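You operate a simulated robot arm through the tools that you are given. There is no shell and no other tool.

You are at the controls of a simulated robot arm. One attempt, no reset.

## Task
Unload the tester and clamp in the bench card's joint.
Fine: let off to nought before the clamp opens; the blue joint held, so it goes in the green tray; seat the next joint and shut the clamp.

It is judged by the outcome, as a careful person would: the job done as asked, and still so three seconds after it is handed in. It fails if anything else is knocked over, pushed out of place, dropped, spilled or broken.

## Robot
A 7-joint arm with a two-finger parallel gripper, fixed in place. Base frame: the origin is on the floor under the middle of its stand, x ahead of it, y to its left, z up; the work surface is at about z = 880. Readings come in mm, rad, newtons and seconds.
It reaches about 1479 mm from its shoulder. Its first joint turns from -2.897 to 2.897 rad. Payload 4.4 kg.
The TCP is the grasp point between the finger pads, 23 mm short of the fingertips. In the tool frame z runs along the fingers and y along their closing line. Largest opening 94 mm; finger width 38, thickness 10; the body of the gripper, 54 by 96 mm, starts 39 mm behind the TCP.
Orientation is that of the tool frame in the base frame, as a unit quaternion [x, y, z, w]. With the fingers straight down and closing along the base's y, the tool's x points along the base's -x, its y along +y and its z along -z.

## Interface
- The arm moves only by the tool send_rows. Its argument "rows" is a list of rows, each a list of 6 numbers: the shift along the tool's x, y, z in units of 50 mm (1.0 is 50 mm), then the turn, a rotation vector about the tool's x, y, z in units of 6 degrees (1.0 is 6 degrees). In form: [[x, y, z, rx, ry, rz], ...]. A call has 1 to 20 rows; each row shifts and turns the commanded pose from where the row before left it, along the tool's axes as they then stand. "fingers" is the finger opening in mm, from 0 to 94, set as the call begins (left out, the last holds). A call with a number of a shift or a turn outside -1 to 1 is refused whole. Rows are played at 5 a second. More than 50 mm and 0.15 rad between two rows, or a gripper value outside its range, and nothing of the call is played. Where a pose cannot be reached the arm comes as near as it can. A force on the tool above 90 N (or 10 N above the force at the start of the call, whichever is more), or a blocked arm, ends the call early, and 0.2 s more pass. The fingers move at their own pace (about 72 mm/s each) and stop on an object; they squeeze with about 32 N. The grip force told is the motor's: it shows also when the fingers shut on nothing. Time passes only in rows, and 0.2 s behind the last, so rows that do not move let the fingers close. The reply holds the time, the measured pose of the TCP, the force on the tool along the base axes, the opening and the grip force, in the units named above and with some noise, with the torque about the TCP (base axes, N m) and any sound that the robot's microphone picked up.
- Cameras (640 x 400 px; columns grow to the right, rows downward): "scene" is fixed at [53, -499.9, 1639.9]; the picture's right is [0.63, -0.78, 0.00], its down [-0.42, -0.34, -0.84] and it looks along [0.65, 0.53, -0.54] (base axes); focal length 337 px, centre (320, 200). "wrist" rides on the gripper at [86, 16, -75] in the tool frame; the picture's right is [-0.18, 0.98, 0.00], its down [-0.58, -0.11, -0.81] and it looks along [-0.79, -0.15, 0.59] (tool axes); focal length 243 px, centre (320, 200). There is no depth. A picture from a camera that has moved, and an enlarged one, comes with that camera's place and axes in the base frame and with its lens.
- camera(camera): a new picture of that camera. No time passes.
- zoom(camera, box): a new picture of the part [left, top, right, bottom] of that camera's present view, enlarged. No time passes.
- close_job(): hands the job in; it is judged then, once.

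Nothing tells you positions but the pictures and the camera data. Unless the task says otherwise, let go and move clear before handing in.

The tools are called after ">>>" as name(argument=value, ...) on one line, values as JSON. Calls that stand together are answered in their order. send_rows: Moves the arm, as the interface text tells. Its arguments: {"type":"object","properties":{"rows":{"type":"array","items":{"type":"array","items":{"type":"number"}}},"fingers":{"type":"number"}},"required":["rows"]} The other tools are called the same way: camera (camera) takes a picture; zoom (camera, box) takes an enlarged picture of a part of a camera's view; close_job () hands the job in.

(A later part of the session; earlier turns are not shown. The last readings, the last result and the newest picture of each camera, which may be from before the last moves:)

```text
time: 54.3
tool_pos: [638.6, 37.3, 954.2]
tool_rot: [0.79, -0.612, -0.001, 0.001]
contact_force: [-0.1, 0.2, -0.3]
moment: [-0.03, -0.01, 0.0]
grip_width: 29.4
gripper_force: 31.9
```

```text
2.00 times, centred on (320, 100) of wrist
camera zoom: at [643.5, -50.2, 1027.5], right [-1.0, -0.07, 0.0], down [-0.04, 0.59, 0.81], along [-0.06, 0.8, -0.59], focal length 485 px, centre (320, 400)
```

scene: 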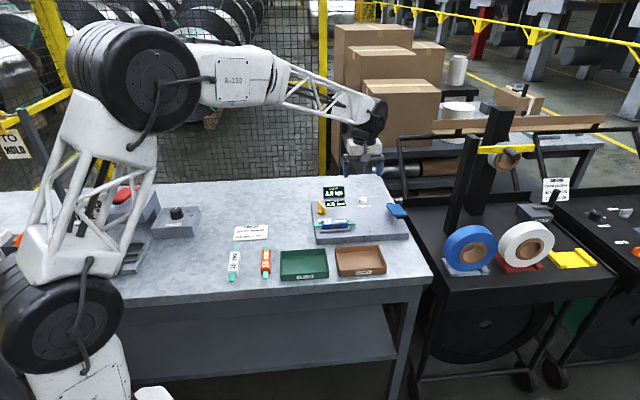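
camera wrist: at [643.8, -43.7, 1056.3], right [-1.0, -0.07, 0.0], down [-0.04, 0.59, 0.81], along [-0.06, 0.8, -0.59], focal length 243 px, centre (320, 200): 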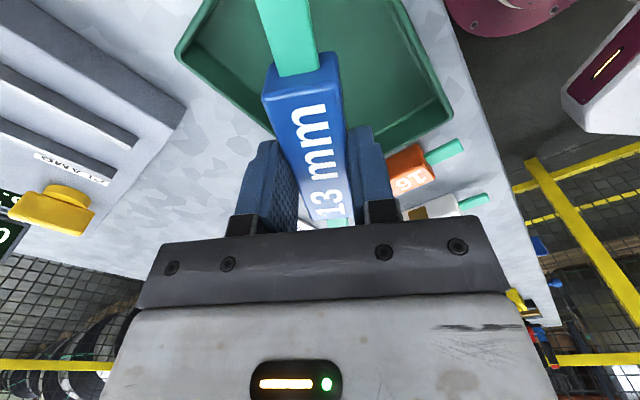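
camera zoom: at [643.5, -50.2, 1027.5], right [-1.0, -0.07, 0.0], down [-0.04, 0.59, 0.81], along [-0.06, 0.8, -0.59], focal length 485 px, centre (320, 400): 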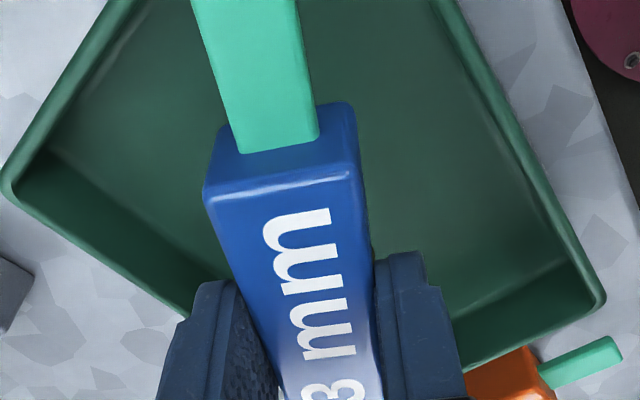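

To judge the fit without height errors, I'll lower until the tabs are just above the rim and compare them there.

>>> send_rows(rows=[[0, 0, 0.05, 0, 0, 0], [0, 0, 0.08, 0, 0, 0], [0, 0, 0.08, 0, 0, 0], [0, 0, 0.08, 0, 0, 0], [0, 0, 0.05, 0, 0, 0], [0, 0, 0, 0, 0, 0]])

>>> zoom(camera="scene", box=[272, 240, 336, 280])

>>> camera(camera="wrist")

```text
time: 55.7
tool_pos: [638.3, 37.5, 936.6]
tool_rot: [0.791, -0.612, -0.001, 0.001]
contact_force: [0.5, -0.3, 0.0]
moment: [-0.02, -0.01, -0.01]
grip_width: 29.4
gripper_force: 31.2
```

```text
10.00 times, centred on (304, 260) of scene
camera zoom: at [53.0, -499.9, 1639.9], right [0.63, -0.78, 0.0], down [-0.42, -0.34, -0.84], along [0.65, 0.53, -0.54], focal length 3370 px, centre (480, -400)
```

zoom: 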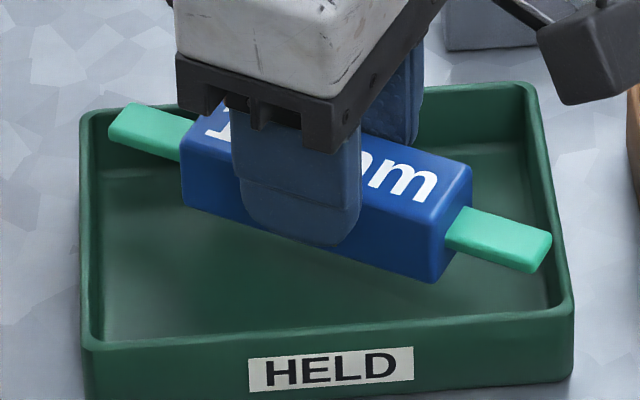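

```text
taken
camera wrist: at [643.4, -50.3, 1010.7], right [-1.0, -0.07, 0.0], down [-0.04, 0.59, 0.81], along [-0.06, 0.8, -0.59], focal length 243 px, centre (320, 200)
```

wrist: 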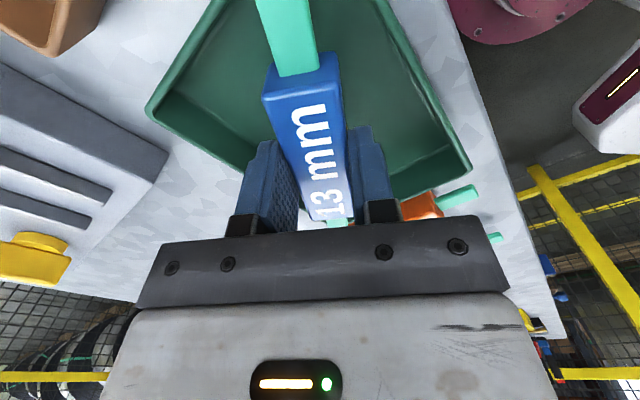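

The right end is about on the rim's inner edge, while the left end has about 4 mm to spare. I'll shift 2.5 mm to balance them and zoom in on both ends.

>>> send_rows(rows=[[-0.052, 0.007, 0, 0, 0, 0], [0, 0, 0.04, 0, 0, 0], [0, 0, 0.04, 0, 0, 0], [0, 0, 0, 0, 0, 0]])

>>> zoom(camera="scene", box=[318, 248, 342, 272])

>>> zoom(camera="scene", box=[276, 240, 300, 264])

>>> zoom(camera="scene", box=[272, 240, 336, 280])

```text
time: 56.7
tool_pos: [635.8, 40.9, 931.6]
tool_rot: [0.791, -0.612, -0.001, 0.001]
contact_force: [-0.4, 0.1, -0.6]
moment: [-0.01, 0.0, 0.01]
grip_width: 29.1
gripper_force: 32.0
```

```text
16.00 times, centred on (330, 260) of scene
camera zoom: at [53.0, -499.9, 1639.9], right [0.63, -0.78, 0.0], down [-0.42, -0.34, -0.84], along [0.65, 0.53, -0.54], focal length 5392 px, centre (160, -760)
```

zoom: 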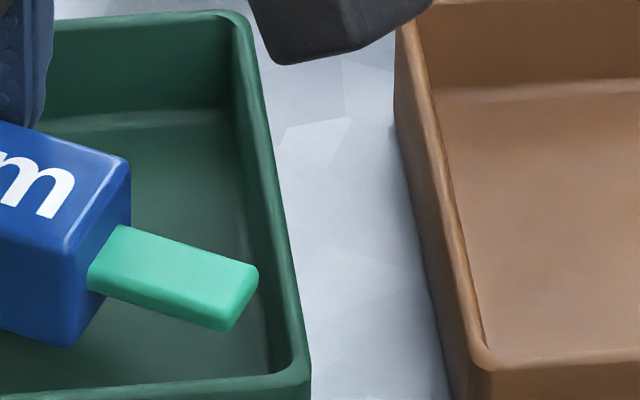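

```text
16.00 times, centred on (288, 252) of scene
camera zoom: at [53.0, -499.9, 1639.9], right [0.63, -0.78, 0.0], down [-0.42, -0.34, -0.84], along [0.65, 0.53, -0.54], focal length 5392 px, centre (832, -632)
```

zoom: 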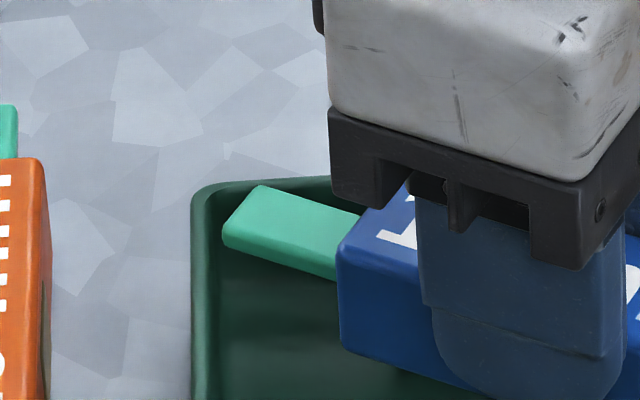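

```text
10.00 times, centred on (304, 260) of scene
camera zoom: at [53.0, -499.9, 1639.9], right [0.63, -0.78, 0.0], down [-0.42, -0.34, -0.84], along [0.65, 0.53, -0.54], focal length 3370 px, centre (480, -400)
```

zoom: 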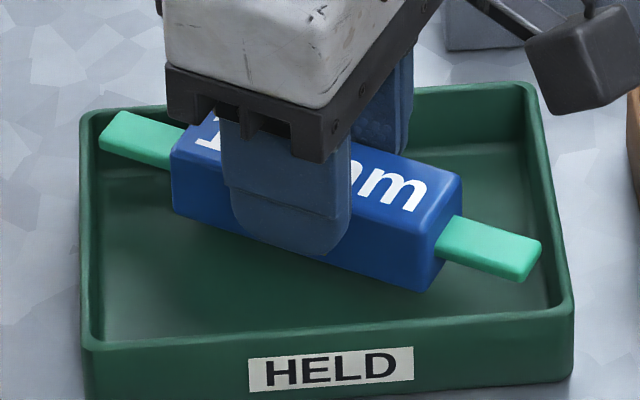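

There is now about 4 mm of clearance at each end and more front to back, so it fits well. I'll lower to the tray floor in small steps, feeling for contact.

>>> send_rows(rows=[[0, 0, 0.04, 0, 0, 0], [0, 0, 0.04, 0, 0, 0], [0, 0, 0.04, 0, 0, 0], [0, 0, 0, 0, 0, 0]])

>>> send_rows(rows=[[0, 0, 0.03, 0, 0, 0], [0, 0, 0, 0, 0, 0]])

>>> send_rows(rows=[[0, 0, 0.03, 0, 0, 0], [0, 0, 0, 0, 0, 0]])

>>> zoom(camera="scene", box=[272, 240, 336, 280])

```text
time: 57.7
tool_pos: [634.8, 40.5, 926.8]
tool_rot: [0.791, -0.612, -0.002, 0.002]
contact_force: [-0.1, -0.1, -1.8]
moment: [0.04, 0.02, 0.04]
grip_width: 29.3
gripper_force: 31.6
```

```text
time: 58.3
tool_pos: [635.8, 41.4, 924.9]
tool_rot: [0.791, -0.612, 0.0, 0.002]
contact_force: [0.7, -0.4, -1.3]
moment: [0.04, 0.0, -0.01]
grip_width: 29.0
gripper_force: 32.4
```

```text
time: 58.9
tool_pos: [637.1, 40.9, 923.7]
tool_rot: [0.791, -0.612, -0.001, 0.002]
contact_force: [0.0, 1.1, -0.8]
moment: [0.01, 0.0, 0.0]
grip_width: 29.1
gripper_force: 31.7
```

```text
10.00 times, centred on (304, 260) of scene
camera zoom: at [53.0, -499.9, 1639.9], right [0.63, -0.78, 0.0], down [-0.42, -0.34, -0.84], along [0.65, 0.53, -0.54], focal length 3370 px, centre (480, -400)
```

zoom: 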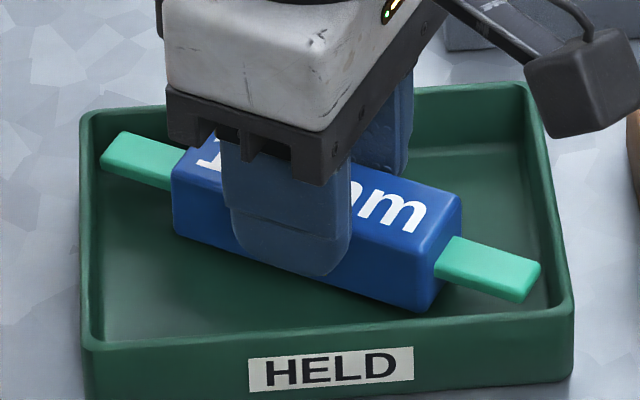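

Still no contact, so I'll keep lowering gently.

>>> send_rows(rows=[[0, 0, 0.03, 0, 0, 0], [0, 0, 0.03, 0, 0, 0], [0, 0, 0, 0, 0, 0]])

>>> send_rows(rows=[[0, 0, 0.03, 0, 0, 0], [0, 0, 0, 0, 0, 0]])

>>> send_rows(rows=[[0, 0, 0.02, 0, 0, 0], [0, 0, 0, 0, 0, 0]])

>>> zoom(camera="scene", box=[272, 240, 336, 280])

```text
time: 59.7
tool_pos: [637.4, 41.7, 921.0]
tool_rot: [0.791, -0.612, -0.001, 0.002]
contact_force: [-0.6, -0.1, -0.6]
moment: [0.04, 0.0, 0.01]
grip_width: 29.2
gripper_force: 31.8
```

```text
time: 60.3
tool_pos: [636.5, 40.8, 919.3]
tool_rot: [0.791, -0.612, -0.001, 0.001]
contact_force: [-2.1, 0.3, 11.5]
moment: [0.57, 0.08, 0.1]
grip_width: 29.2
gripper_force: 31.7
```

```text
time: 60.9
tool_pos: [637.4, 40.4, 918.3]
tool_rot: [0.79, -0.613, -0.002, 0.002]
contact_force: [-1.1, -6.4, 23.4]
moment: [-0.12, -0.02, 0.05]
grip_width: 29.2
gripper_force: 31.6
```

```text
10.00 times, centred on (304, 260) of scene
camera zoom: at [53.0, -499.9, 1639.9], right [0.63, -0.78, 0.0], down [-0.42, -0.34, -0.84], along [0.65, 0.53, -0.54], focal length 3370 px, centre (480, -400)
```

zoom: 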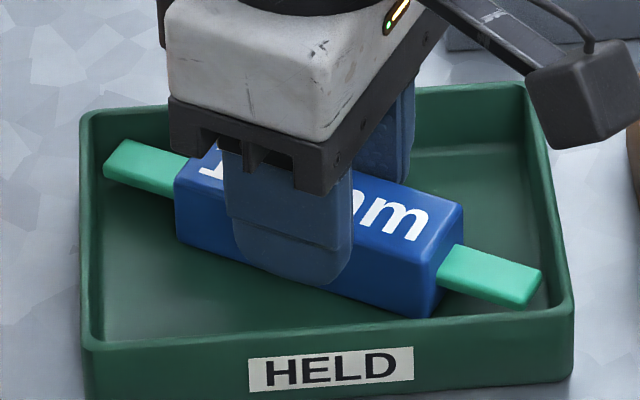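

It's firmly on the tray floor and lying flat. I'll ease off the pressure, open the fingers slightly and withdraw straight up.

>>> send_rows(rows=[[0, 0, -0.025, 0, 0, 0], [0, 0, 0, 0, 0, 0]])

>>> send_rows(rows=[[0, 0, 0, 0, 0, 0], [0, 0, 0, 0, 0, 0], [0, 0, -0.1, 0, 0, 0], [0, 0, -0.3, 0, 0, 0], [0, 0, -0.6, 0, 0, 0], [0, 0, -0.8, 0, 0, 0], [0, 0, -0.8, 0, 0, 0]], fingers=46)

>>> camera(camera="scene")

>>> zoom(camera="scene", box=[272, 240, 336, 280])

>>> camera(camera="wrist")

```text
time: 61.5
tool_pos: [635.3, 40.8, 918.2]
tool_rot: [0.79, -0.613, -0.002, 0.002]
contact_force: [-0.5, 1.1, 3.2]
moment: [0.02, -0.12, 0.05]
grip_width: 29.4
gripper_force: 32.4
```

```text
time: 63.1
tool_pos: [633.7, 41.6, 1049.4]
tool_rot: [0.791, -0.612, -0.001, 0.003]
contact_force: [-0.5, 0.3, 0.4]
moment: [0.02, 0.01, 0.01]
grip_width: 46.2
gripper_force: 0.1
```

```text
taken
```

scene: 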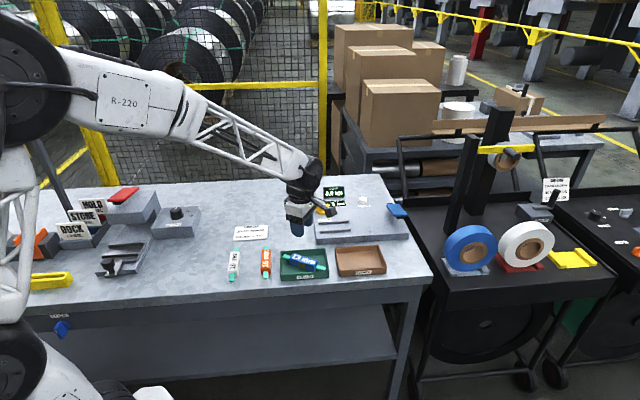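

```text
10.00 times, centred on (304, 260) of scene
camera zoom: at [53.0, -499.9, 1639.9], right [0.63, -0.78, 0.0], down [-0.42, -0.34, -0.84], along [0.65, 0.53, -0.54], focal length 3370 px, centre (480, -400)
```

zoom: 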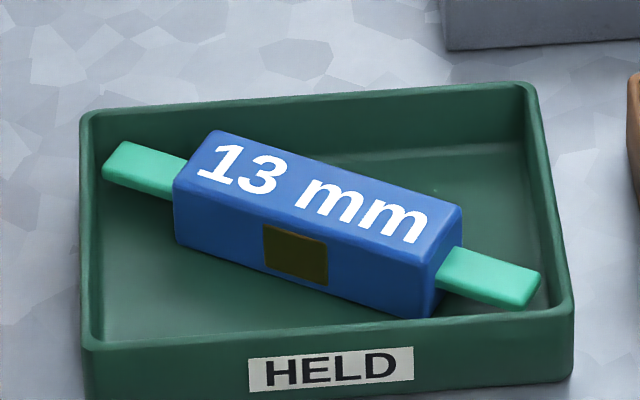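

```text
taken
camera wrist: at [639.7, -46.4, 1124.0], right [-1.0, -0.07, 0.0], down [-0.04, 0.59, 0.81], along [-0.06, 0.8, -0.59], focal length 243 px, centre (320, 200)
```

wrist: 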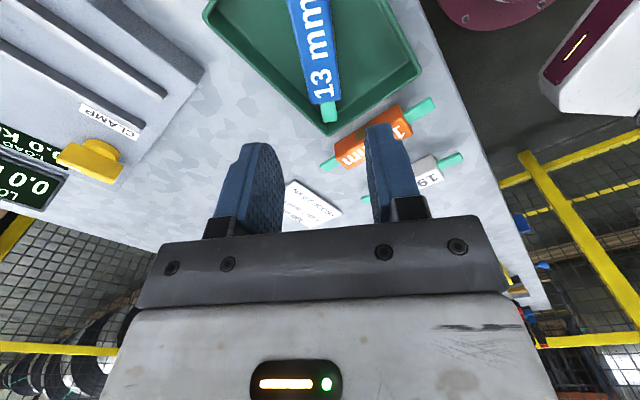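

The blue joint lies flat in the HELD tray. Next I'll inspect the empty seat and measure the white joint.

>>> zoom(camera="scene", box=[306, 206, 370, 246])

>>> zoom(camera="scene", box=[216, 242, 280, 286])

>>> zoom(camera="scene", box=[222, 244, 246, 288])

```text
10.00 times, centred on (338, 226) of scene
camera zoom: at [53.0, -499.9, 1639.9], right [0.63, -0.78, 0.0], down [-0.42, -0.34, -0.84], along [0.65, 0.53, -0.54], focal length 3370 px, centre (140, -60)
```

zoom: 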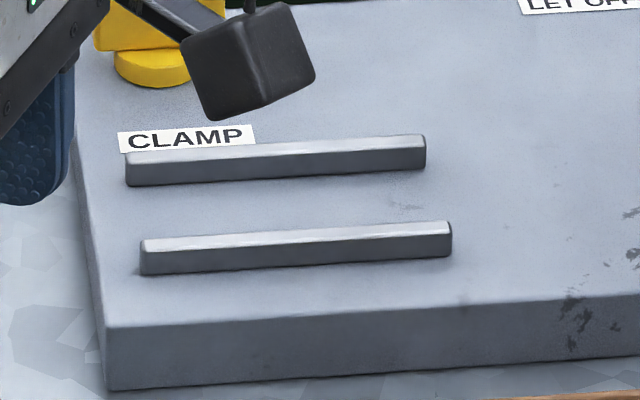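

```text
9.09 times, centred on (248, 264) of scene
camera zoom: at [53.0, -499.9, 1639.9], right [0.63, -0.78, 0.0], down [-0.42, -0.34, -0.84], along [0.65, 0.53, -0.54], focal length 3064 px, centre (974, -382)
```

zoom: 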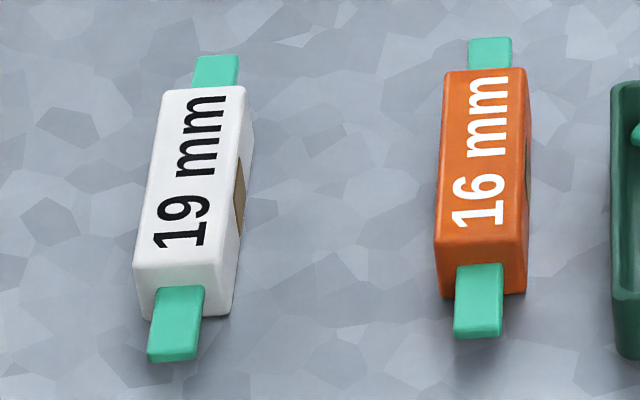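

```text
9.09 times, centred on (234, 266) of scene
camera zoom: at [53.0, -499.9, 1639.9], right [0.63, -0.78, 0.0], down [-0.42, -0.34, -0.84], along [0.65, 0.53, -0.54], focal length 3064 px, centre (1102, -400)
```

zoom: 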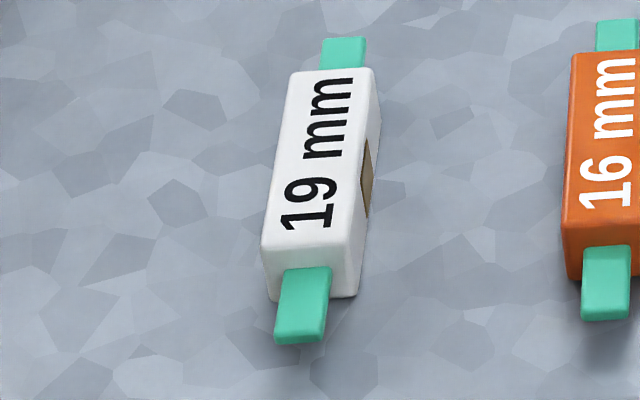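

The seat is a flat channel between two rails on the plate, at about z 910. The white joint is centred near (494, 210), lying front to back. I'll move above it and turn so the fingers close across its body.

>>> send_rows(rows=[[-0.792, 0.372, 0, 0, 0, 0], [-0.792, 0.372, 0, 0, 0, 0], [-0.792, 0.372, 0, 0, 0, 0], [-0.792, 0.372, 0, 0, 0, 0], [-0.792, 0.372, 0, 0, 0, 0], [0, 0, 0.098, 0, 0, 0.992], [0, 0, 0.098, 0, 0, 0.992], [0, 0, 0.098, 0, 0, 0.992], [0, 0, 0.098, 0, 0, 0.992], [0, 0, 0.098, 0, 0, 0.992], [0, 0, 0.098, 0, 0, 0.992], [0, 0, 0.098, 0, 0, 0.992], [0, 0, 0.098, 0, 0, 0.992], [0, 0, 0.098, 0, 0, 0.992], [0, 0, 0.098, 0, 0, 0.992], [0, 0, 0, 0, 0, 0]], fingers=56)

>>> camera(camera="wrist")

>>> camera(camera="scene")

>>> zoom(camera="wrist", box=[240, 0, 400, 100])

>>> zoom(camera="wrist", box=[240, 70, 400, 170])

```text
time: 66.5
tool_pos: [497.1, 210.0, 1000.0]
tool_rot: [-0.382, 0.924, 0.001, -0.002]
contact_force: [0.0, 0.0, 0.4]
moment: [0.01, 0.03, 0.0]
grip_width: 56.2
gripper_force: 0.0
```

```text
taken
camera wrist: at [423.8, 158.7, 1075.0], right [-0.56, 0.83, 0.0], down [0.49, 0.33, 0.8], along [0.66, 0.45, -0.59], focal length 243 px, centre (320, 200)
```

wrist: 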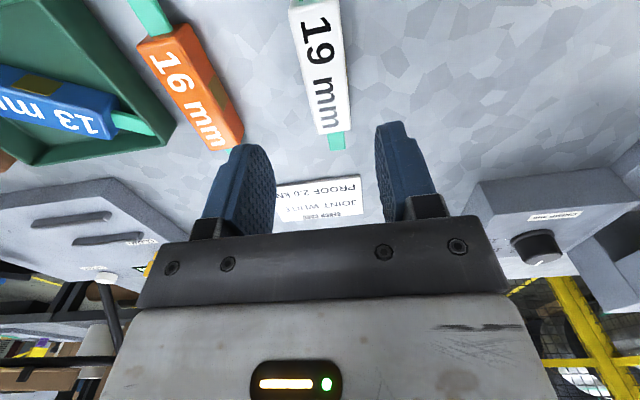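

```text
taken
```

scene: 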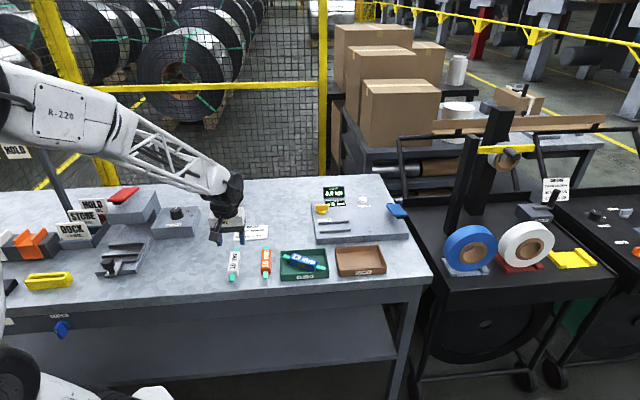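

```text
4.00 times, centred on (320, 50) of wrist
camera zoom: at [423.8, 158.7, 1075.0], right [-0.56, 0.83, 0.0], down [0.49, 0.33, 0.8], along [0.66, 0.45, -0.59], focal length 970 px, centre (320, 800)
```

zoom: 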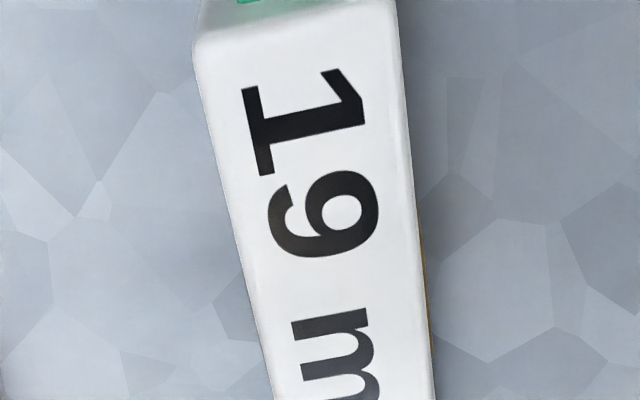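

```text
4.00 times, centred on (320, 120) of wrist
camera zoom: at [423.8, 158.7, 1075.0], right [-0.56, 0.83, 0.0], down [0.49, 0.33, 0.8], along [0.66, 0.45, -0.59], focal length 970 px, centre (320, 520)
```

zoom: 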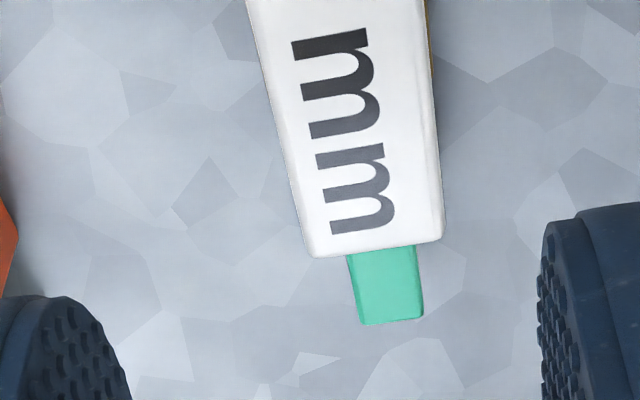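

The white joint's centre is about 4 mm to one side of the fingers. I'll correct that, then go down so the tips sit about 14 mm above its base. That leaves them clear of the rails when I seat it.

>>> send_rows(rows=[[0, 0.08, 0.2, 0, 0, 0.15], [0, 0, 0.5, 0, 0, 0], [0, 0, 0.5, 0, 0, 0], [0, 0, 0.2, 0, 0, 0], [0, 0, 0, 0, 0, 0]], fingers=56)

>>> camera(camera="wrist")

>>> zoom(camera="scene", box=[202, 230, 282, 280])

```text
time: 67.7
tool_pos: [493.7, 212.0, 929.7]
tool_rot: [-0.376, 0.927, 0.0, -0.002]
contact_force: [0.5, -0.1, 0.3]
moment: [0.02, 0.0, 0.02]
grip_width: 56.0
gripper_force: 0.2
```

```text
taken
camera wrist: at [420.5, 162.2, 1004.3], right [-0.55, 0.83, 0.0], down [0.5, 0.33, 0.8], along [0.67, 0.44, -0.59], focal length 243 px, centre (320, 200)
```

wrist: 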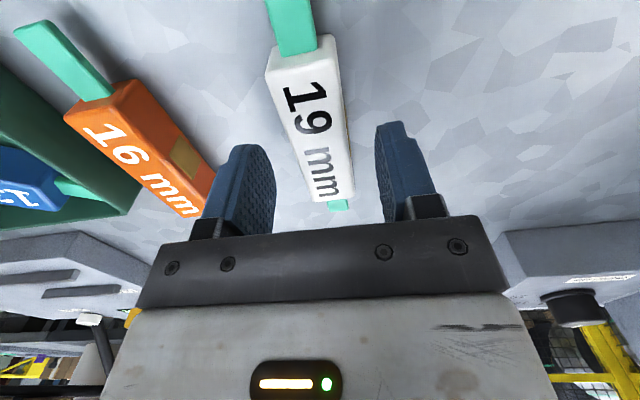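

```text
8.00 times, centred on (242, 255) of scene
camera zoom: at [53.0, -499.9, 1639.9], right [0.63, -0.78, 0.0], down [-0.42, -0.34, -0.84], along [0.65, 0.53, -0.54], focal length 2696 px, centre (944, -240)
```

zoom: 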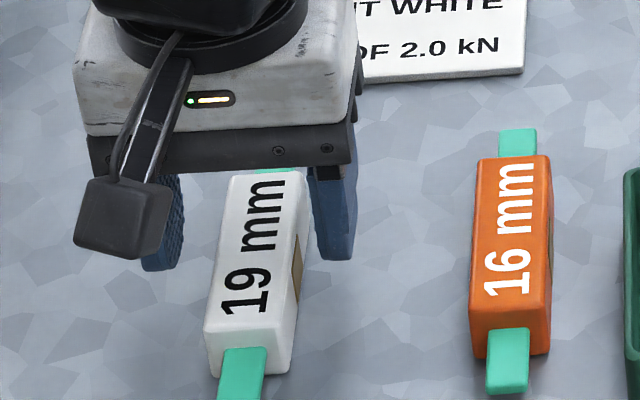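

It's well centred. I'll go down the last 12 mm and close on the body.

>>> send_rows(rows=[[0, 0, 0.12, 0, 0, 0], [0, 0, 0.12, 0, 0, 0], [0, 0, 0, 0, 0, 0]], fingers=56)

>>> send_rows(rows=[[0, 0, 0, 0, 0, 0], [0, 0, 0, 0, 0, 0], [0, 0, 0, 0, 0, 0], [0, 0, 0, 0, 0, 0]], fingers=0)

>>> zoom(camera="wrist", box=[220, 40, 420, 240])

>>> zoom(camera="scene", box=[202, 230, 282, 280])

```text
time: 68.5
tool_pos: [494.3, 211.2, 918.1]
tool_rot: [-0.376, 0.927, 0.0, -0.002]
contact_force: [-0.8, -0.4, 0.3]
moment: [0.02, 0.0, 0.0]
grip_width: 56.1
gripper_force: 0.0
```

```text
time: 69.5
tool_pos: [493.6, 211.2, 919.4]
tool_rot: [-0.375, 0.927, 0.0, -0.002]
contact_force: [-0.1, -0.4, 0.4]
moment: [0.0, -0.02, -0.01]
grip_width: 28.9
gripper_force: 32.2
```

```text
2.00 times, centred on (320, 140) of wrist
camera zoom: at [420.3, 162.6, 993.3], right [-0.55, 0.83, 0.0], down [0.5, 0.33, 0.8], along [0.67, 0.44, -0.59], focal length 485 px, centre (320, 320)
```

zoom: 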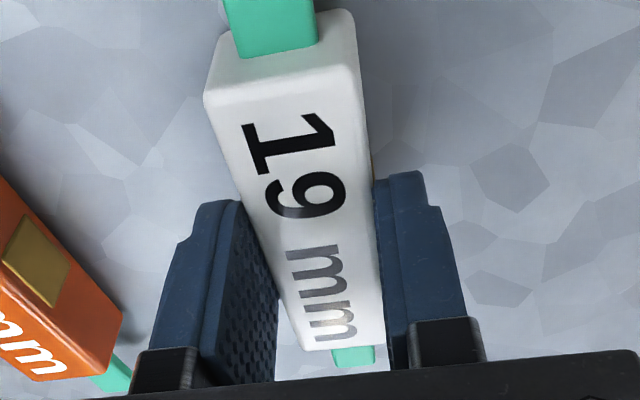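

```text
8.00 times, centred on (242, 255) of scene
camera zoom: at [53.0, -499.9, 1639.9], right [0.63, -0.78, 0.0], down [-0.42, -0.34, -0.84], along [0.65, 0.53, -0.54], focal length 2696 px, centre (944, -240)
```

zoom: 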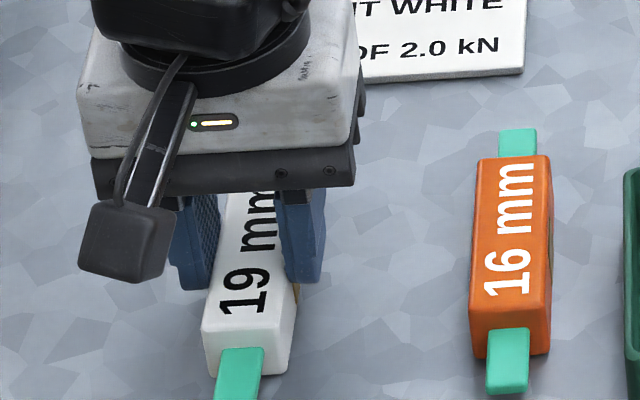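

The white joint is gripped at 28.9 mm and centred under the tool. I'll lift it slowly about 60 mm and check the hold.

>>> send_rows(rows=[[0, 0, -0.03, 0, 0, 0], [0, 0, -0.04, 0, 0, 0], [0, 0, -0.05, 0, 0, 0], [0, 0, -0.06, 0, 0, 0], [0, 0, -0.06, 0, 0, 0], [0, 0, -0.06, 0, 0, 0], [0, 0, -0.06, 0, 0, 0], [0, 0, -0.06, 0, 0, 0], [0, 0, -0.05, 0, 0, 0], [0, 0, -0.03, 0, 0, 0], [0, 0, 0, 0, 0, 0]])

>>> zoom(camera="wrist", box=[220, 40, 420, 240])

>>> zoom(camera="scene", box=[202, 220, 298, 280])

```text
time: 71.9
tool_pos: [496.2, 211.6, 943.6]
tool_rot: [-0.375, 0.927, 0.0, -0.003]
contact_force: [0.0, 0.0, -0.4]
moment: [-0.03, 0.01, 0.03]
grip_width: 29.2
gripper_force: 32.0
```

```text
2.00 times, centred on (320, 140) of wrist
camera zoom: at [421.2, 162.6, 1017.8], right [-0.55, 0.83, 0.0], down [0.5, 0.33, 0.8], along [0.67, 0.44, -0.59], focal length 485 px, centre (320, 320)
```

zoom: 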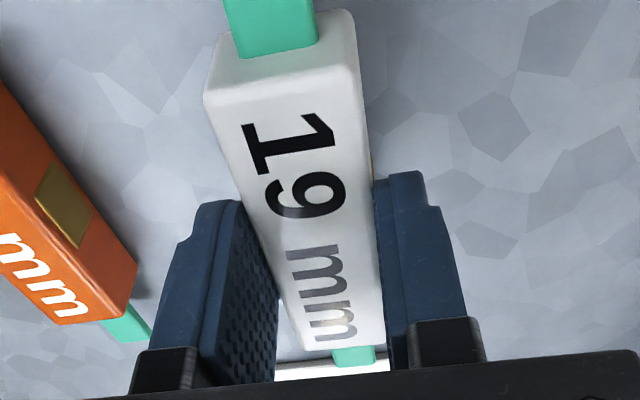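

```text
6.67 times, centred on (250, 250) of scene
camera zoom: at [53.0, -499.9, 1639.9], right [0.63, -0.78, 0.0], down [-0.42, -0.34, -0.84], along [0.65, 0.53, -0.54], focal length 2247 px, centre (787, -133)
```

zoom: 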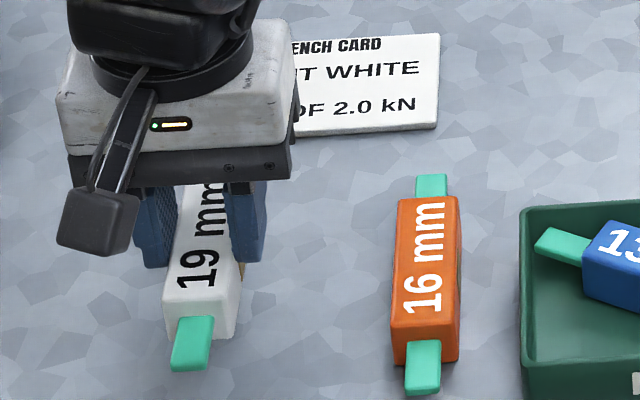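

It's held firmly with no slip. I'll lift a further 40 mm and start the 90° turn slowly.

>>> send_rows(rows=[[0, 0, -0.04, 0, 0, 0], [0, 0, -0.06, 0, 0, 0], [0, 0, -0.08, 0, 0, 0], [0, 0, -0.08, 0, 0, 0], [0, 0, -0.08, 0, 0, 0], [0, 0, -0.08, 0, 0, 0], [0, 0, -0.08, 0, 0, 0], [0, 0, -0.08, 0, 0, 0], [0, 0, -0.08, 0, 0, 0], [0, 0, -0.08, 0, 0, 0], [0, 0, -0.06, 0, 0, 0], [0, 0, -0.04, 0, 0, 0], [0, 0, 0, 0, 0, 0]])

>>> send_rows(rows=[[0, 0, 0, 0, 0, 0.2], [0, 0, 0, 0, 0, 0.4], [0, 0, 0, 0, 0, 0.4], [0, 0, 0, 0, 0, 0.4], [0, 0, 0, 0, 0, 0.4], [0, 0, 0, 0, 0, 0.4], [0, 0, 0, 0, 0, 0.4], [0, 0, 0, 0, 0, 0.4], [0, 0, 0, 0, 0, 0.4], [0, 0, 0, 0, 0, 0.4], [0, 0, 0, 0, 0, 0.4], [0, 0, 0, 0, 0, 0.4], [0, 0, 0, 0, 0, 0.4], [0, 0, 0, 0, 0, 0.4], [0, 0, 0, 0, 0, 0.4], [0, 0, 0, 0, 0, 0.4], [0, 0, 0, 0, 0, 0.4], [0, 0, 0, 0, 0, 0.4], [0, 0, 0, 0, 0, 0.4], [0, 0, 0, 0, 0, 0.2]])

>>> zoom(camera="wrist", box=[220, 40, 420, 240])

>>> camera(camera="scene")

```text
time: 74.7
tool_pos: [492.6, 211.4, 986.3]
tool_rot: [-0.375, 0.927, 0.0, -0.001]
contact_force: [0.8, -0.3, -0.7]
moment: [0.0, 0.03, -0.03]
grip_width: 29.5
gripper_force: 32.2
```

```text
time: 78.9
tool_pos: [493.6, 212.0, 985.4]
tool_rot: [0.014, 1.0, -0.001, -0.002]
contact_force: [0.0, 0.2, -1.0]
moment: [-0.03, -0.01, 0.02]
grip_width: 29.2
gripper_force: 32.0
```

```text
2.00 times, centred on (320, 140) of wrist
camera zoom: at [407.5, 229.8, 1060.3], right [0.21, 0.98, 0.0], down [0.58, -0.12, 0.8], along [0.79, -0.17, -0.59], focal length 485 px, centre (320, 320)
```

zoom: 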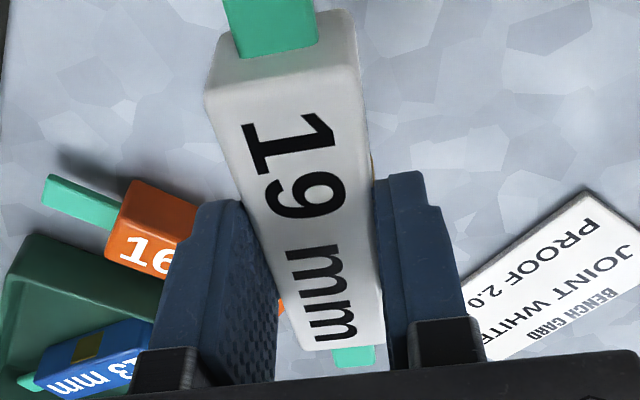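

```text
taken
```

scene: 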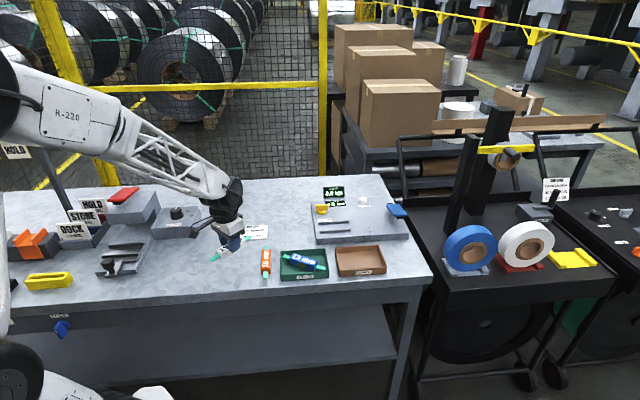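

The joint is steady, halfway round. I'll finish the turn.

>>> send_rows(rows=[[0, 0, 0, 0, 0, 0.2], [0, 0, 0, 0, 0, 0.38], [0, 0, 0, 0, 0, 0.38], [0, 0, 0, 0, 0, 0.38], [0, 0, 0, 0, 0, 0.38], [0, 0, 0, 0, 0, 0.38], [0, 0, 0, 0, 0, 0.38], [0, 0, 0, 0, 0, 0.38], [0, 0, 0, 0, 0, 0.38], [0, 0, 0, 0, 0, 0.38], [0, 0, 0, 0, 0, 0.38], [0, 0, 0, 0, 0, 0.38], [0, 0, 0, 0, 0, 0.38], [0, 0, 0, 0, 0, 0.38], [0, 0, 0, 0, 0, 0.38], [0, 0, 0, 0, 0, 0.38], [0, 0, 0, 0, 0, 0.38], [0, 0, 0, 0, 0, 0.38], [0, 0, 0, 0, 0, 0.38], [0, 0, 0, 0, 0, 0.19]])

>>> zoom(camera="scene", box=[190, 190, 350, 290])

>>> camera(camera="wrist")

```text
time: 83.1
tool_pos: [493.8, 212.5, 986.0]
tool_rot: [0.382, 0.924, -0.001, -0.001]
contact_force: [-0.2, -0.5, -0.9]
moment: [-0.01, 0.0, 0.0]
grip_width: 29.2
gripper_force: 31.6
```

```text
4.00 times, centred on (270, 240) of scene
camera zoom: at [53.0, -499.9, 1639.9], right [0.63, -0.78, 0.0], down [-0.42, -0.34, -0.84], along [0.65, 0.53, -0.54], focal length 1348 px, centre (520, 40)
```

zoom: 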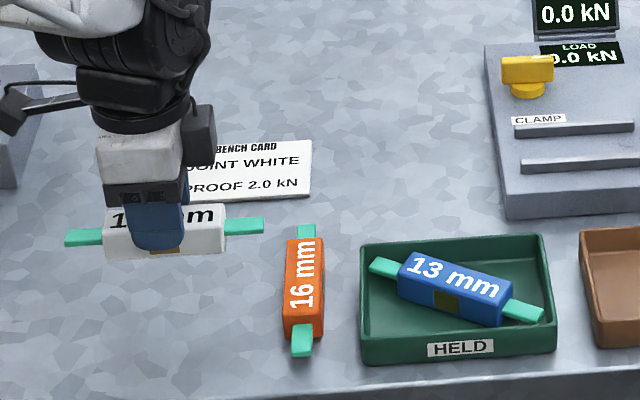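

```text
taken
camera wrist: at [443.8, 284.7, 1059.7], right [0.82, 0.57, 0.0], down [0.34, -0.49, 0.81], along [0.45, -0.66, -0.59], focal length 243 px, centre (320, 200)
```

wrist: 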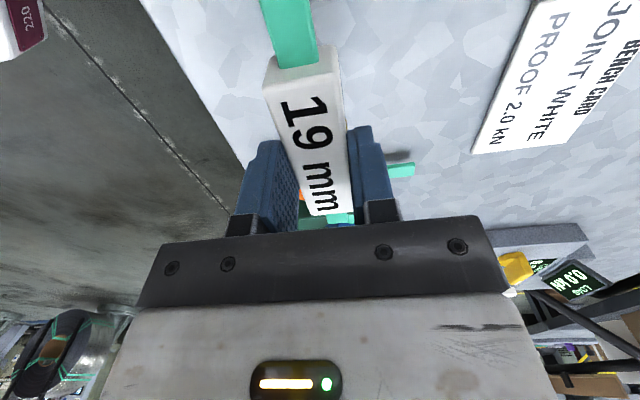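

The white joint is now turned the same way the blue one sat, label readable from the front. The seat's centre between the rails works out at about (831.5, 69). I'll carry it across slowly.

>>> send_rows(rows=[[-0.06, 0.024, 0, 0, 0, 0], [-0.1, 0.04, 0, 0, 0, 0], [-0.131, 0.0526, 0, 0, 0, 0], [-0.131, 0.0526, 0, 0, 0, 0], [-0.131, 0.0526, 0, 0, 0, 0], [-0.131, 0.0526, 0, 0, 0, 0], [-0.131, 0.0526, 0, 0, 0, 0], [-0.131, 0.0526, 0, 0, 0, 0], [-0.131, 0.0526, 0, 0, 0, 0], [-0.131, 0.0526, 0, 0, 0, 0], [-0.131, 0.0526, 0, 0, 0, 0], [-0.131, 0.0526, 0, 0, 0, 0], [-0.131, 0.0526, 0, 0, 0, 0], [-0.131, 0.0526, 0, 0, 0, 0], [-0.131, 0.0526, 0, 0, 0, 0], [-0.131, 0.0526, 0, 0, 0, 0], [-0.131, 0.0526, 0, 0, 0, 0], [-0.131, 0.0526, 0, 0, 0, 0], [-0.1, 0.04, 0, 0, 0, 0], [-0.06, 0.024, 0, 0, 0, 0]])

>>> zoom(camera="scene", box=[220, 180, 380, 280])

```text
time: 87.3
tool_pos: [613.8, 160.6, 984.4]
tool_rot: [0.38, 0.925, -0.002, -0.001]
contact_force: [-0.8, 0.1, -1.7]
moment: [-0.01, -0.02, 0.01]
grip_width: 29.4
gripper_force: 31.5
```

```text
4.00 times, centred on (300, 230) of scene
camera zoom: at [53.0, -499.9, 1639.9], right [0.63, -0.78, 0.0], down [-0.42, -0.34, -0.84], along [0.65, 0.53, -0.54], focal length 1348 px, centre (400, 80)
```

zoom: 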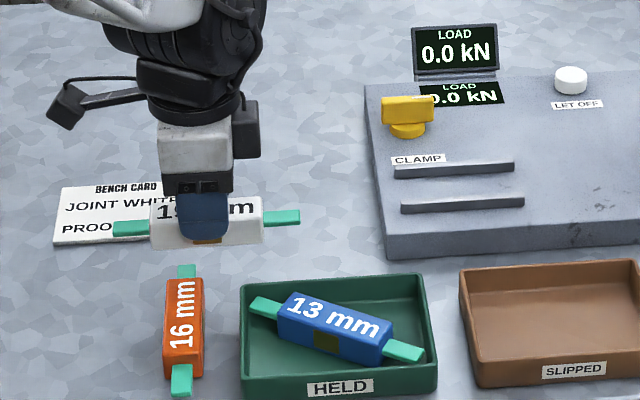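

It's still secure. Continuing.

>>> send_rows(rows=[[-0.06, 0.024, 0, 0, 0, 0], [-0.1, 0.04, 0, 0, 0, 0], [-0.131, 0.0526, 0, 0, 0, 0], [-0.131, 0.0526, 0, 0, 0, 0], [-0.131, 0.0526, 0, 0, 0, 0], [-0.131, 0.0526, 0, 0, 0, 0], [-0.131, 0.0526, 0, 0, 0, 0], [-0.131, 0.0526, 0, 0, 0, 0], [-0.131, 0.0526, 0, 0, 0, 0], [-0.131, 0.0526, 0, 0, 0, 0], [-0.131, 0.0526, 0, 0, 0, 0], [-0.131, 0.0526, 0, 0, 0, 0], [-0.131, 0.0526, 0, 0, 0, 0], [-0.131, 0.0526, 0, 0, 0, 0], [-0.131, 0.0526, 0, 0, 0, 0], [-0.131, 0.0526, 0, 0, 0, 0], [-0.131, 0.0526, 0, 0, 0, 0], [-0.131, 0.0526, 0, 0, 0, 0], [-0.1, 0.04, 0, 0, 0, 0], [-0.06, 0.024, 0, 0, 0, 0]])

>>> send_rows(rows=[[-0.06, 0.024, 0, 0, 0, 0], [-0.1, 0.04, 0, 0, 0, 0], [-0.131, 0.0526, 0, 0, 0, 0], [-0.131, 0.0526, 0, 0, 0, 0], [-0.131, 0.0526, 0, 0, 0, 0], [-0.131, 0.0526, 0, 0, 0, 0], [-0.131, 0.0526, 0, 0, 0, 0], [-0.131, 0.0526, 0, 0, 0, 0], [-0.131, 0.0526, 0, 0, 0, 0], [-0.131, 0.0526, 0, 0, 0, 0], [-0.131, 0.0526, 0, 0, 0, 0], [-0.131, 0.0526, 0, 0, 0, 0], [-0.131, 0.0526, 0, 0, 0, 0], [-0.1, 0.04, 0, 0, 0, 0], [-0.06, 0.024, 0, 0, 0, 0], [0, 0, 0, 0, 0, 0]])

>>> zoom(camera="scene", box=[290, 190, 386, 250])

>>> camera(camera="wrist")

```text
time: 91.5
tool_pos: [734.6, 109.1, 984.3]
tool_rot: [0.381, 0.924, -0.002, -0.001]
contact_force: [-0.6, -0.2, -1.5]
moment: [-0.05, 0.02, -0.02]
grip_width: 29.4
gripper_force: 31.7
```

```text
time: 94.9
tool_pos: [823.6, 70.5, 985.4]
tool_rot: [0.381, 0.925, -0.001, -0.001]
contact_force: [0.3, 0.0, -1.3]
moment: [-0.01, 0.0, 0.02]
grip_width: 29.1
gripper_force: 32.0
```

```text
6.67 times, centred on (338, 220) of scene
camera zoom: at [53.0, -499.9, 1639.9], right [0.63, -0.78, 0.0], down [-0.42, -0.34, -0.84], along [0.65, 0.53, -0.54], focal length 2247 px, centre (200, 67)
```

zoom: 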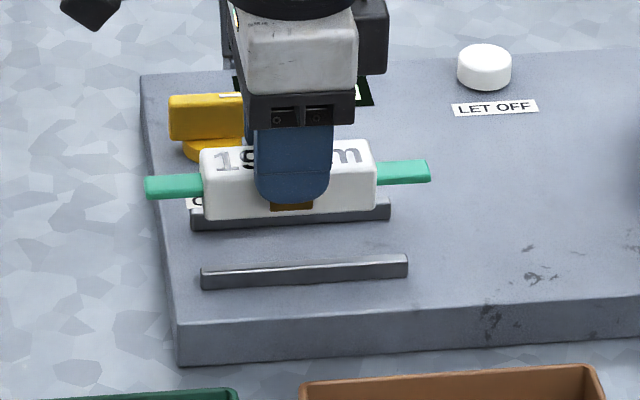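

```text
taken
camera wrist: at [772.0, 142.0, 1059.4], right [0.82, 0.57, 0.0], down [0.34, -0.49, 0.81], along [0.46, -0.66, -0.59], focal length 243 px, centre (320, 200)
```

wrist: 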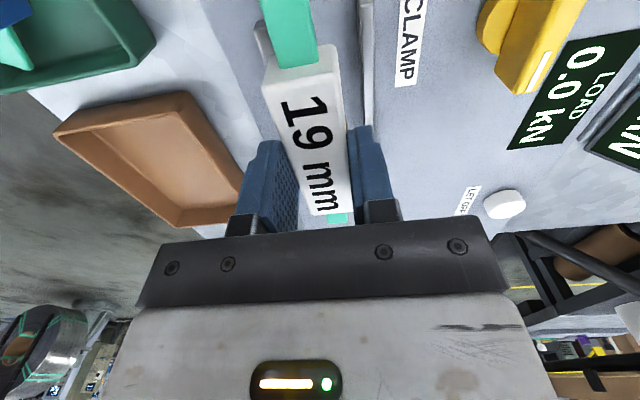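

I'm nearly there, with about 6 mm to go along the seat and 4 mm across. I'll make that correction, lower to just above the rails and check.

>>> send_rows(rows=[[-0.063, 0.0415, 0, 0, 0, 0], [-0.063, 0.0415, 0.04, 0, 0, 0], [0, 0, 0.07, 0, 0, 0], [0, 0, 0.07, 0, 0, 0], [0, 0, 0.07, 0, 0, 0], [0, 0, 0.07, 0, 0, 0], [0, 0, 0.04, 0, 0, 0], [0, 0, 0, 0, 0, 0]])

>>> zoom(camera="scene", box=[306, 204, 370, 244])

>>> zoom(camera="wrist", box=[220, 0, 420, 160])

```text
time: 96.7
tool_pos: [830.0, 70.2, 967.2]
tool_rot: [0.382, 0.924, -0.002, -0.002]
contact_force: [0.3, 0.2, -1.0]
moment: [-0.01, 0.01, 0.05]
grip_width: 29.2
gripper_force: 31.7
```

```text
10.00 times, centred on (338, 224) of scene
camera zoom: at [53.0, -499.9, 1639.9], right [0.63, -0.78, 0.0], down [-0.42, -0.34, -0.84], along [0.65, 0.53, -0.54], focal length 3370 px, centre (140, -40)
```

zoom: 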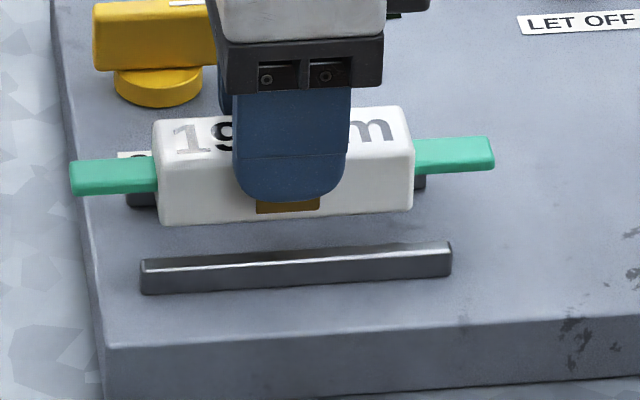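

```text
2.50 times, centred on (320, 80) of wrist
camera zoom: at [778.4, 141.5, 1040.4], right [0.82, 0.57, 0.0], down [0.34, -0.49, 0.81], along [0.45, -0.66, -0.59], focal length 606 px, centre (320, 500)
```

zoom: 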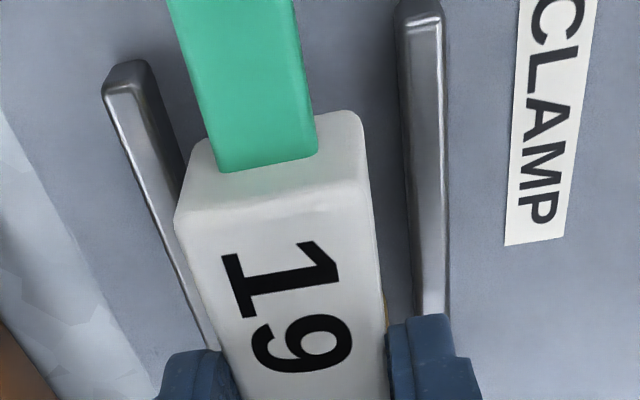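

It lines up between the rails. I'll nudge it 2 mm along the seat and lower gently until it touches down.

>>> send_rows(rows=[[-0.036, 0, 0, 0, 0, 0], [0, 0, 0.05, 0, 0, 0], [0, 0, 0.06, 0, 0, 0], [0, 0, 0.06, 0, 0, 0], [0, 0, 0.06, 0, 0, 0], [0, 0, 0.05, 0, 0, 0], [0, 0, 0, 0, 0, 0]])

>>> send_rows(rows=[[0, 0, 0.03, 0, 0, 0], [0, 0, 0, 0, 0, 0]])

>>> send_rows(rows=[[0, 0, 0.03, 0, 0, 0], [0, 0, 0, 0, 0, 0]])

>>> zoom(camera="scene", box=[306, 204, 370, 244])

```text
time: 98.3
tool_pos: [828.9, 69.4, 952.9]
tool_rot: [0.381, 0.924, -0.001, -0.001]
contact_force: [0.0, 0.2, -0.8]
moment: [0.03, -0.01, 0.02]
grip_width: 29.2
gripper_force: 32.3
```

```text
time: 98.9
tool_pos: [830.8, 68.6, 950.3]
tool_rot: [0.381, 0.925, -0.001, -0.002]
contact_force: [-0.3, -0.2, -0.7]
moment: [0.04, -0.01, -0.01]
grip_width: 28.8
gripper_force: 31.9
```

```text
time: 99.5
tool_pos: [829.9, 69.0, 948.2]
tool_rot: [0.382, 0.924, -0.001, -0.001]
contact_force: [1.0, 0.1, -0.7]
moment: [0.05, -0.01, -0.06]
grip_width: 29.2
gripper_force: 31.9
```

```text
10.00 times, centred on (338, 224) of scene
camera zoom: at [53.0, -499.9, 1639.9], right [0.63, -0.78, 0.0], down [-0.42, -0.34, -0.84], along [0.65, 0.53, -0.54], focal length 3370 px, centre (140, -40)
```

zoom: 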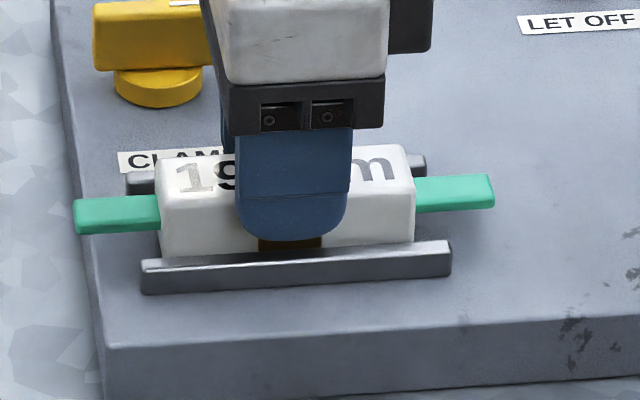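

It's almost down. I'll lower in 1 mm steps.

>>> send_rows(rows=[[0, 0, 0.02, 0, 0, 0], [0, 0, 0, 0, 0, 0]])

>>> send_rows(rows=[[0, 0, 0.02, 0, 0, 0], [0, 0, 0, 0, 0, 0]])

>>> zoom(camera="scene", box=[306, 204, 370, 244])

```text
time: 100.1
tool_pos: [830.1, 69.4, 948.7]
tool_rot: [0.381, 0.924, -0.001, -0.002]
contact_force: [0.7, -0.8, 0.5]
moment: [0.07, 0.01, 0.01]
grip_width: 29.3
gripper_force: 31.9
```

```text
time: 100.7
tool_pos: [830.0, 68.5, 948.7]
tool_rot: [0.38, 0.925, -0.001, -0.001]
contact_force: [-0.7, 1.9, 10.2]
moment: [0.41, 0.29, -0.02]
grip_width: 29.1
gripper_force: 31.5
```

```text
10.00 times, centred on (338, 224) of scene
camera zoom: at [53.0, -499.9, 1639.9], right [0.63, -0.78, 0.0], down [-0.42, -0.34, -0.84], along [0.65, 0.53, -0.54], focal length 3370 px, centre (140, -40)
```

zoom: 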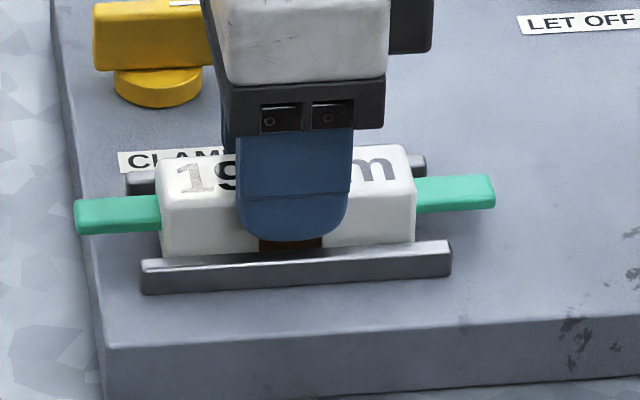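

The joint has touched down on the seat in the same position the blue one had. I'll open the fingers, which are above the rails, and rise clear.

>>> send_rows(rows=[[0, 0, -0.01, 0, 0, 0], [0, 0, 0, 0, 0, 0], [0, 0, 0, 0, 0, 0]], fingers=42)

>>> send_rows(rows=[[0, 0, -0.1, 0, 0, 0], [0, 0, -0.3, 0, 0, 0], [0, 0, -0.6, 0, 0, 0], [0, 0, -0.6, 0, 0, 0], [0, 0, -0.4, 0, 0, 0]])

>>> zoom(camera="scene", box=[306, 200, 370, 240])

>>> camera(camera="wrist")

>>> zoom(camera="wrist", box=[240, 0, 400, 100])

```text
time: 101.5
tool_pos: [829.7, 69.8, 947.8]
tool_rot: [0.38, 0.925, -0.001, -0.001]
contact_force: [0.6, 0.3, 1.0]
moment: [-0.06, 0.01, 0.01]
grip_width: 41.9
gripper_force: 0.1
```

```text
time: 102.7
tool_pos: [829.4, 67.8, 1049.7]
tool_rot: [0.38, 0.925, -0.001, -0.003]
contact_force: [-0.1, 0.4, 0.2]
moment: [0.01, 0.02, 0.01]
grip_width: 41.6
gripper_force: 0.0
```

```text
10.00 times, centred on (338, 220) of scene
camera zoom: at [53.0, -499.9, 1639.9], right [0.63, -0.78, 0.0], down [-0.42, -0.34, -0.84], along [0.65, 0.53, -0.54], focal length 3370 px, centre (140, 0)
```

zoom: 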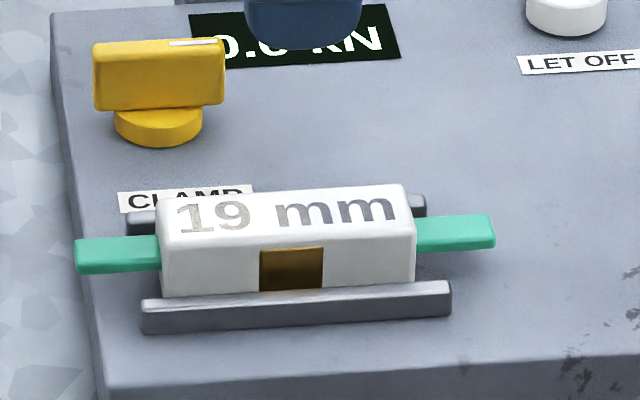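

```text
taken
camera wrist: at [779.8, 140.5, 1124.0], right [0.82, 0.57, 0.0], down [0.34, -0.49, 0.81], along [0.45, -0.66, -0.59], focal length 243 px, centre (320, 200)
```

wrist: 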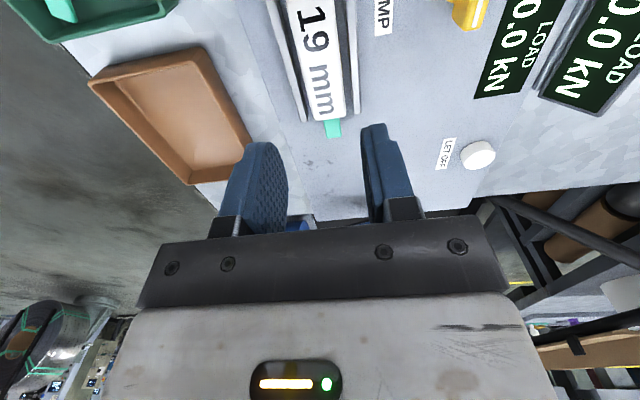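

```text
4.00 times, centred on (320, 50) of wrist
camera zoom: at [779.8, 140.5, 1124.0], right [0.82, 0.57, 0.0], down [0.34, -0.49, 0.81], along [0.45, -0.66, -0.59], focal length 970 px, centre (320, 800)
```

zoom: 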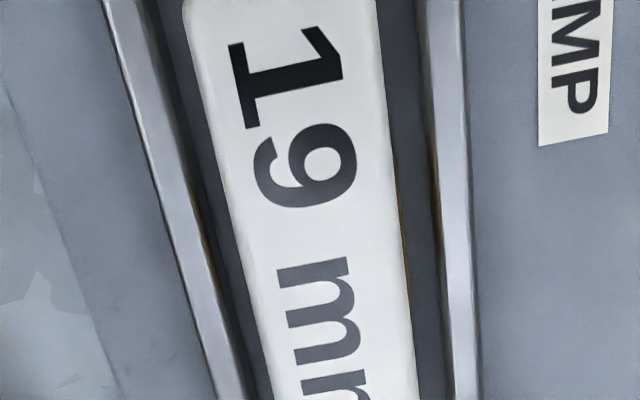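

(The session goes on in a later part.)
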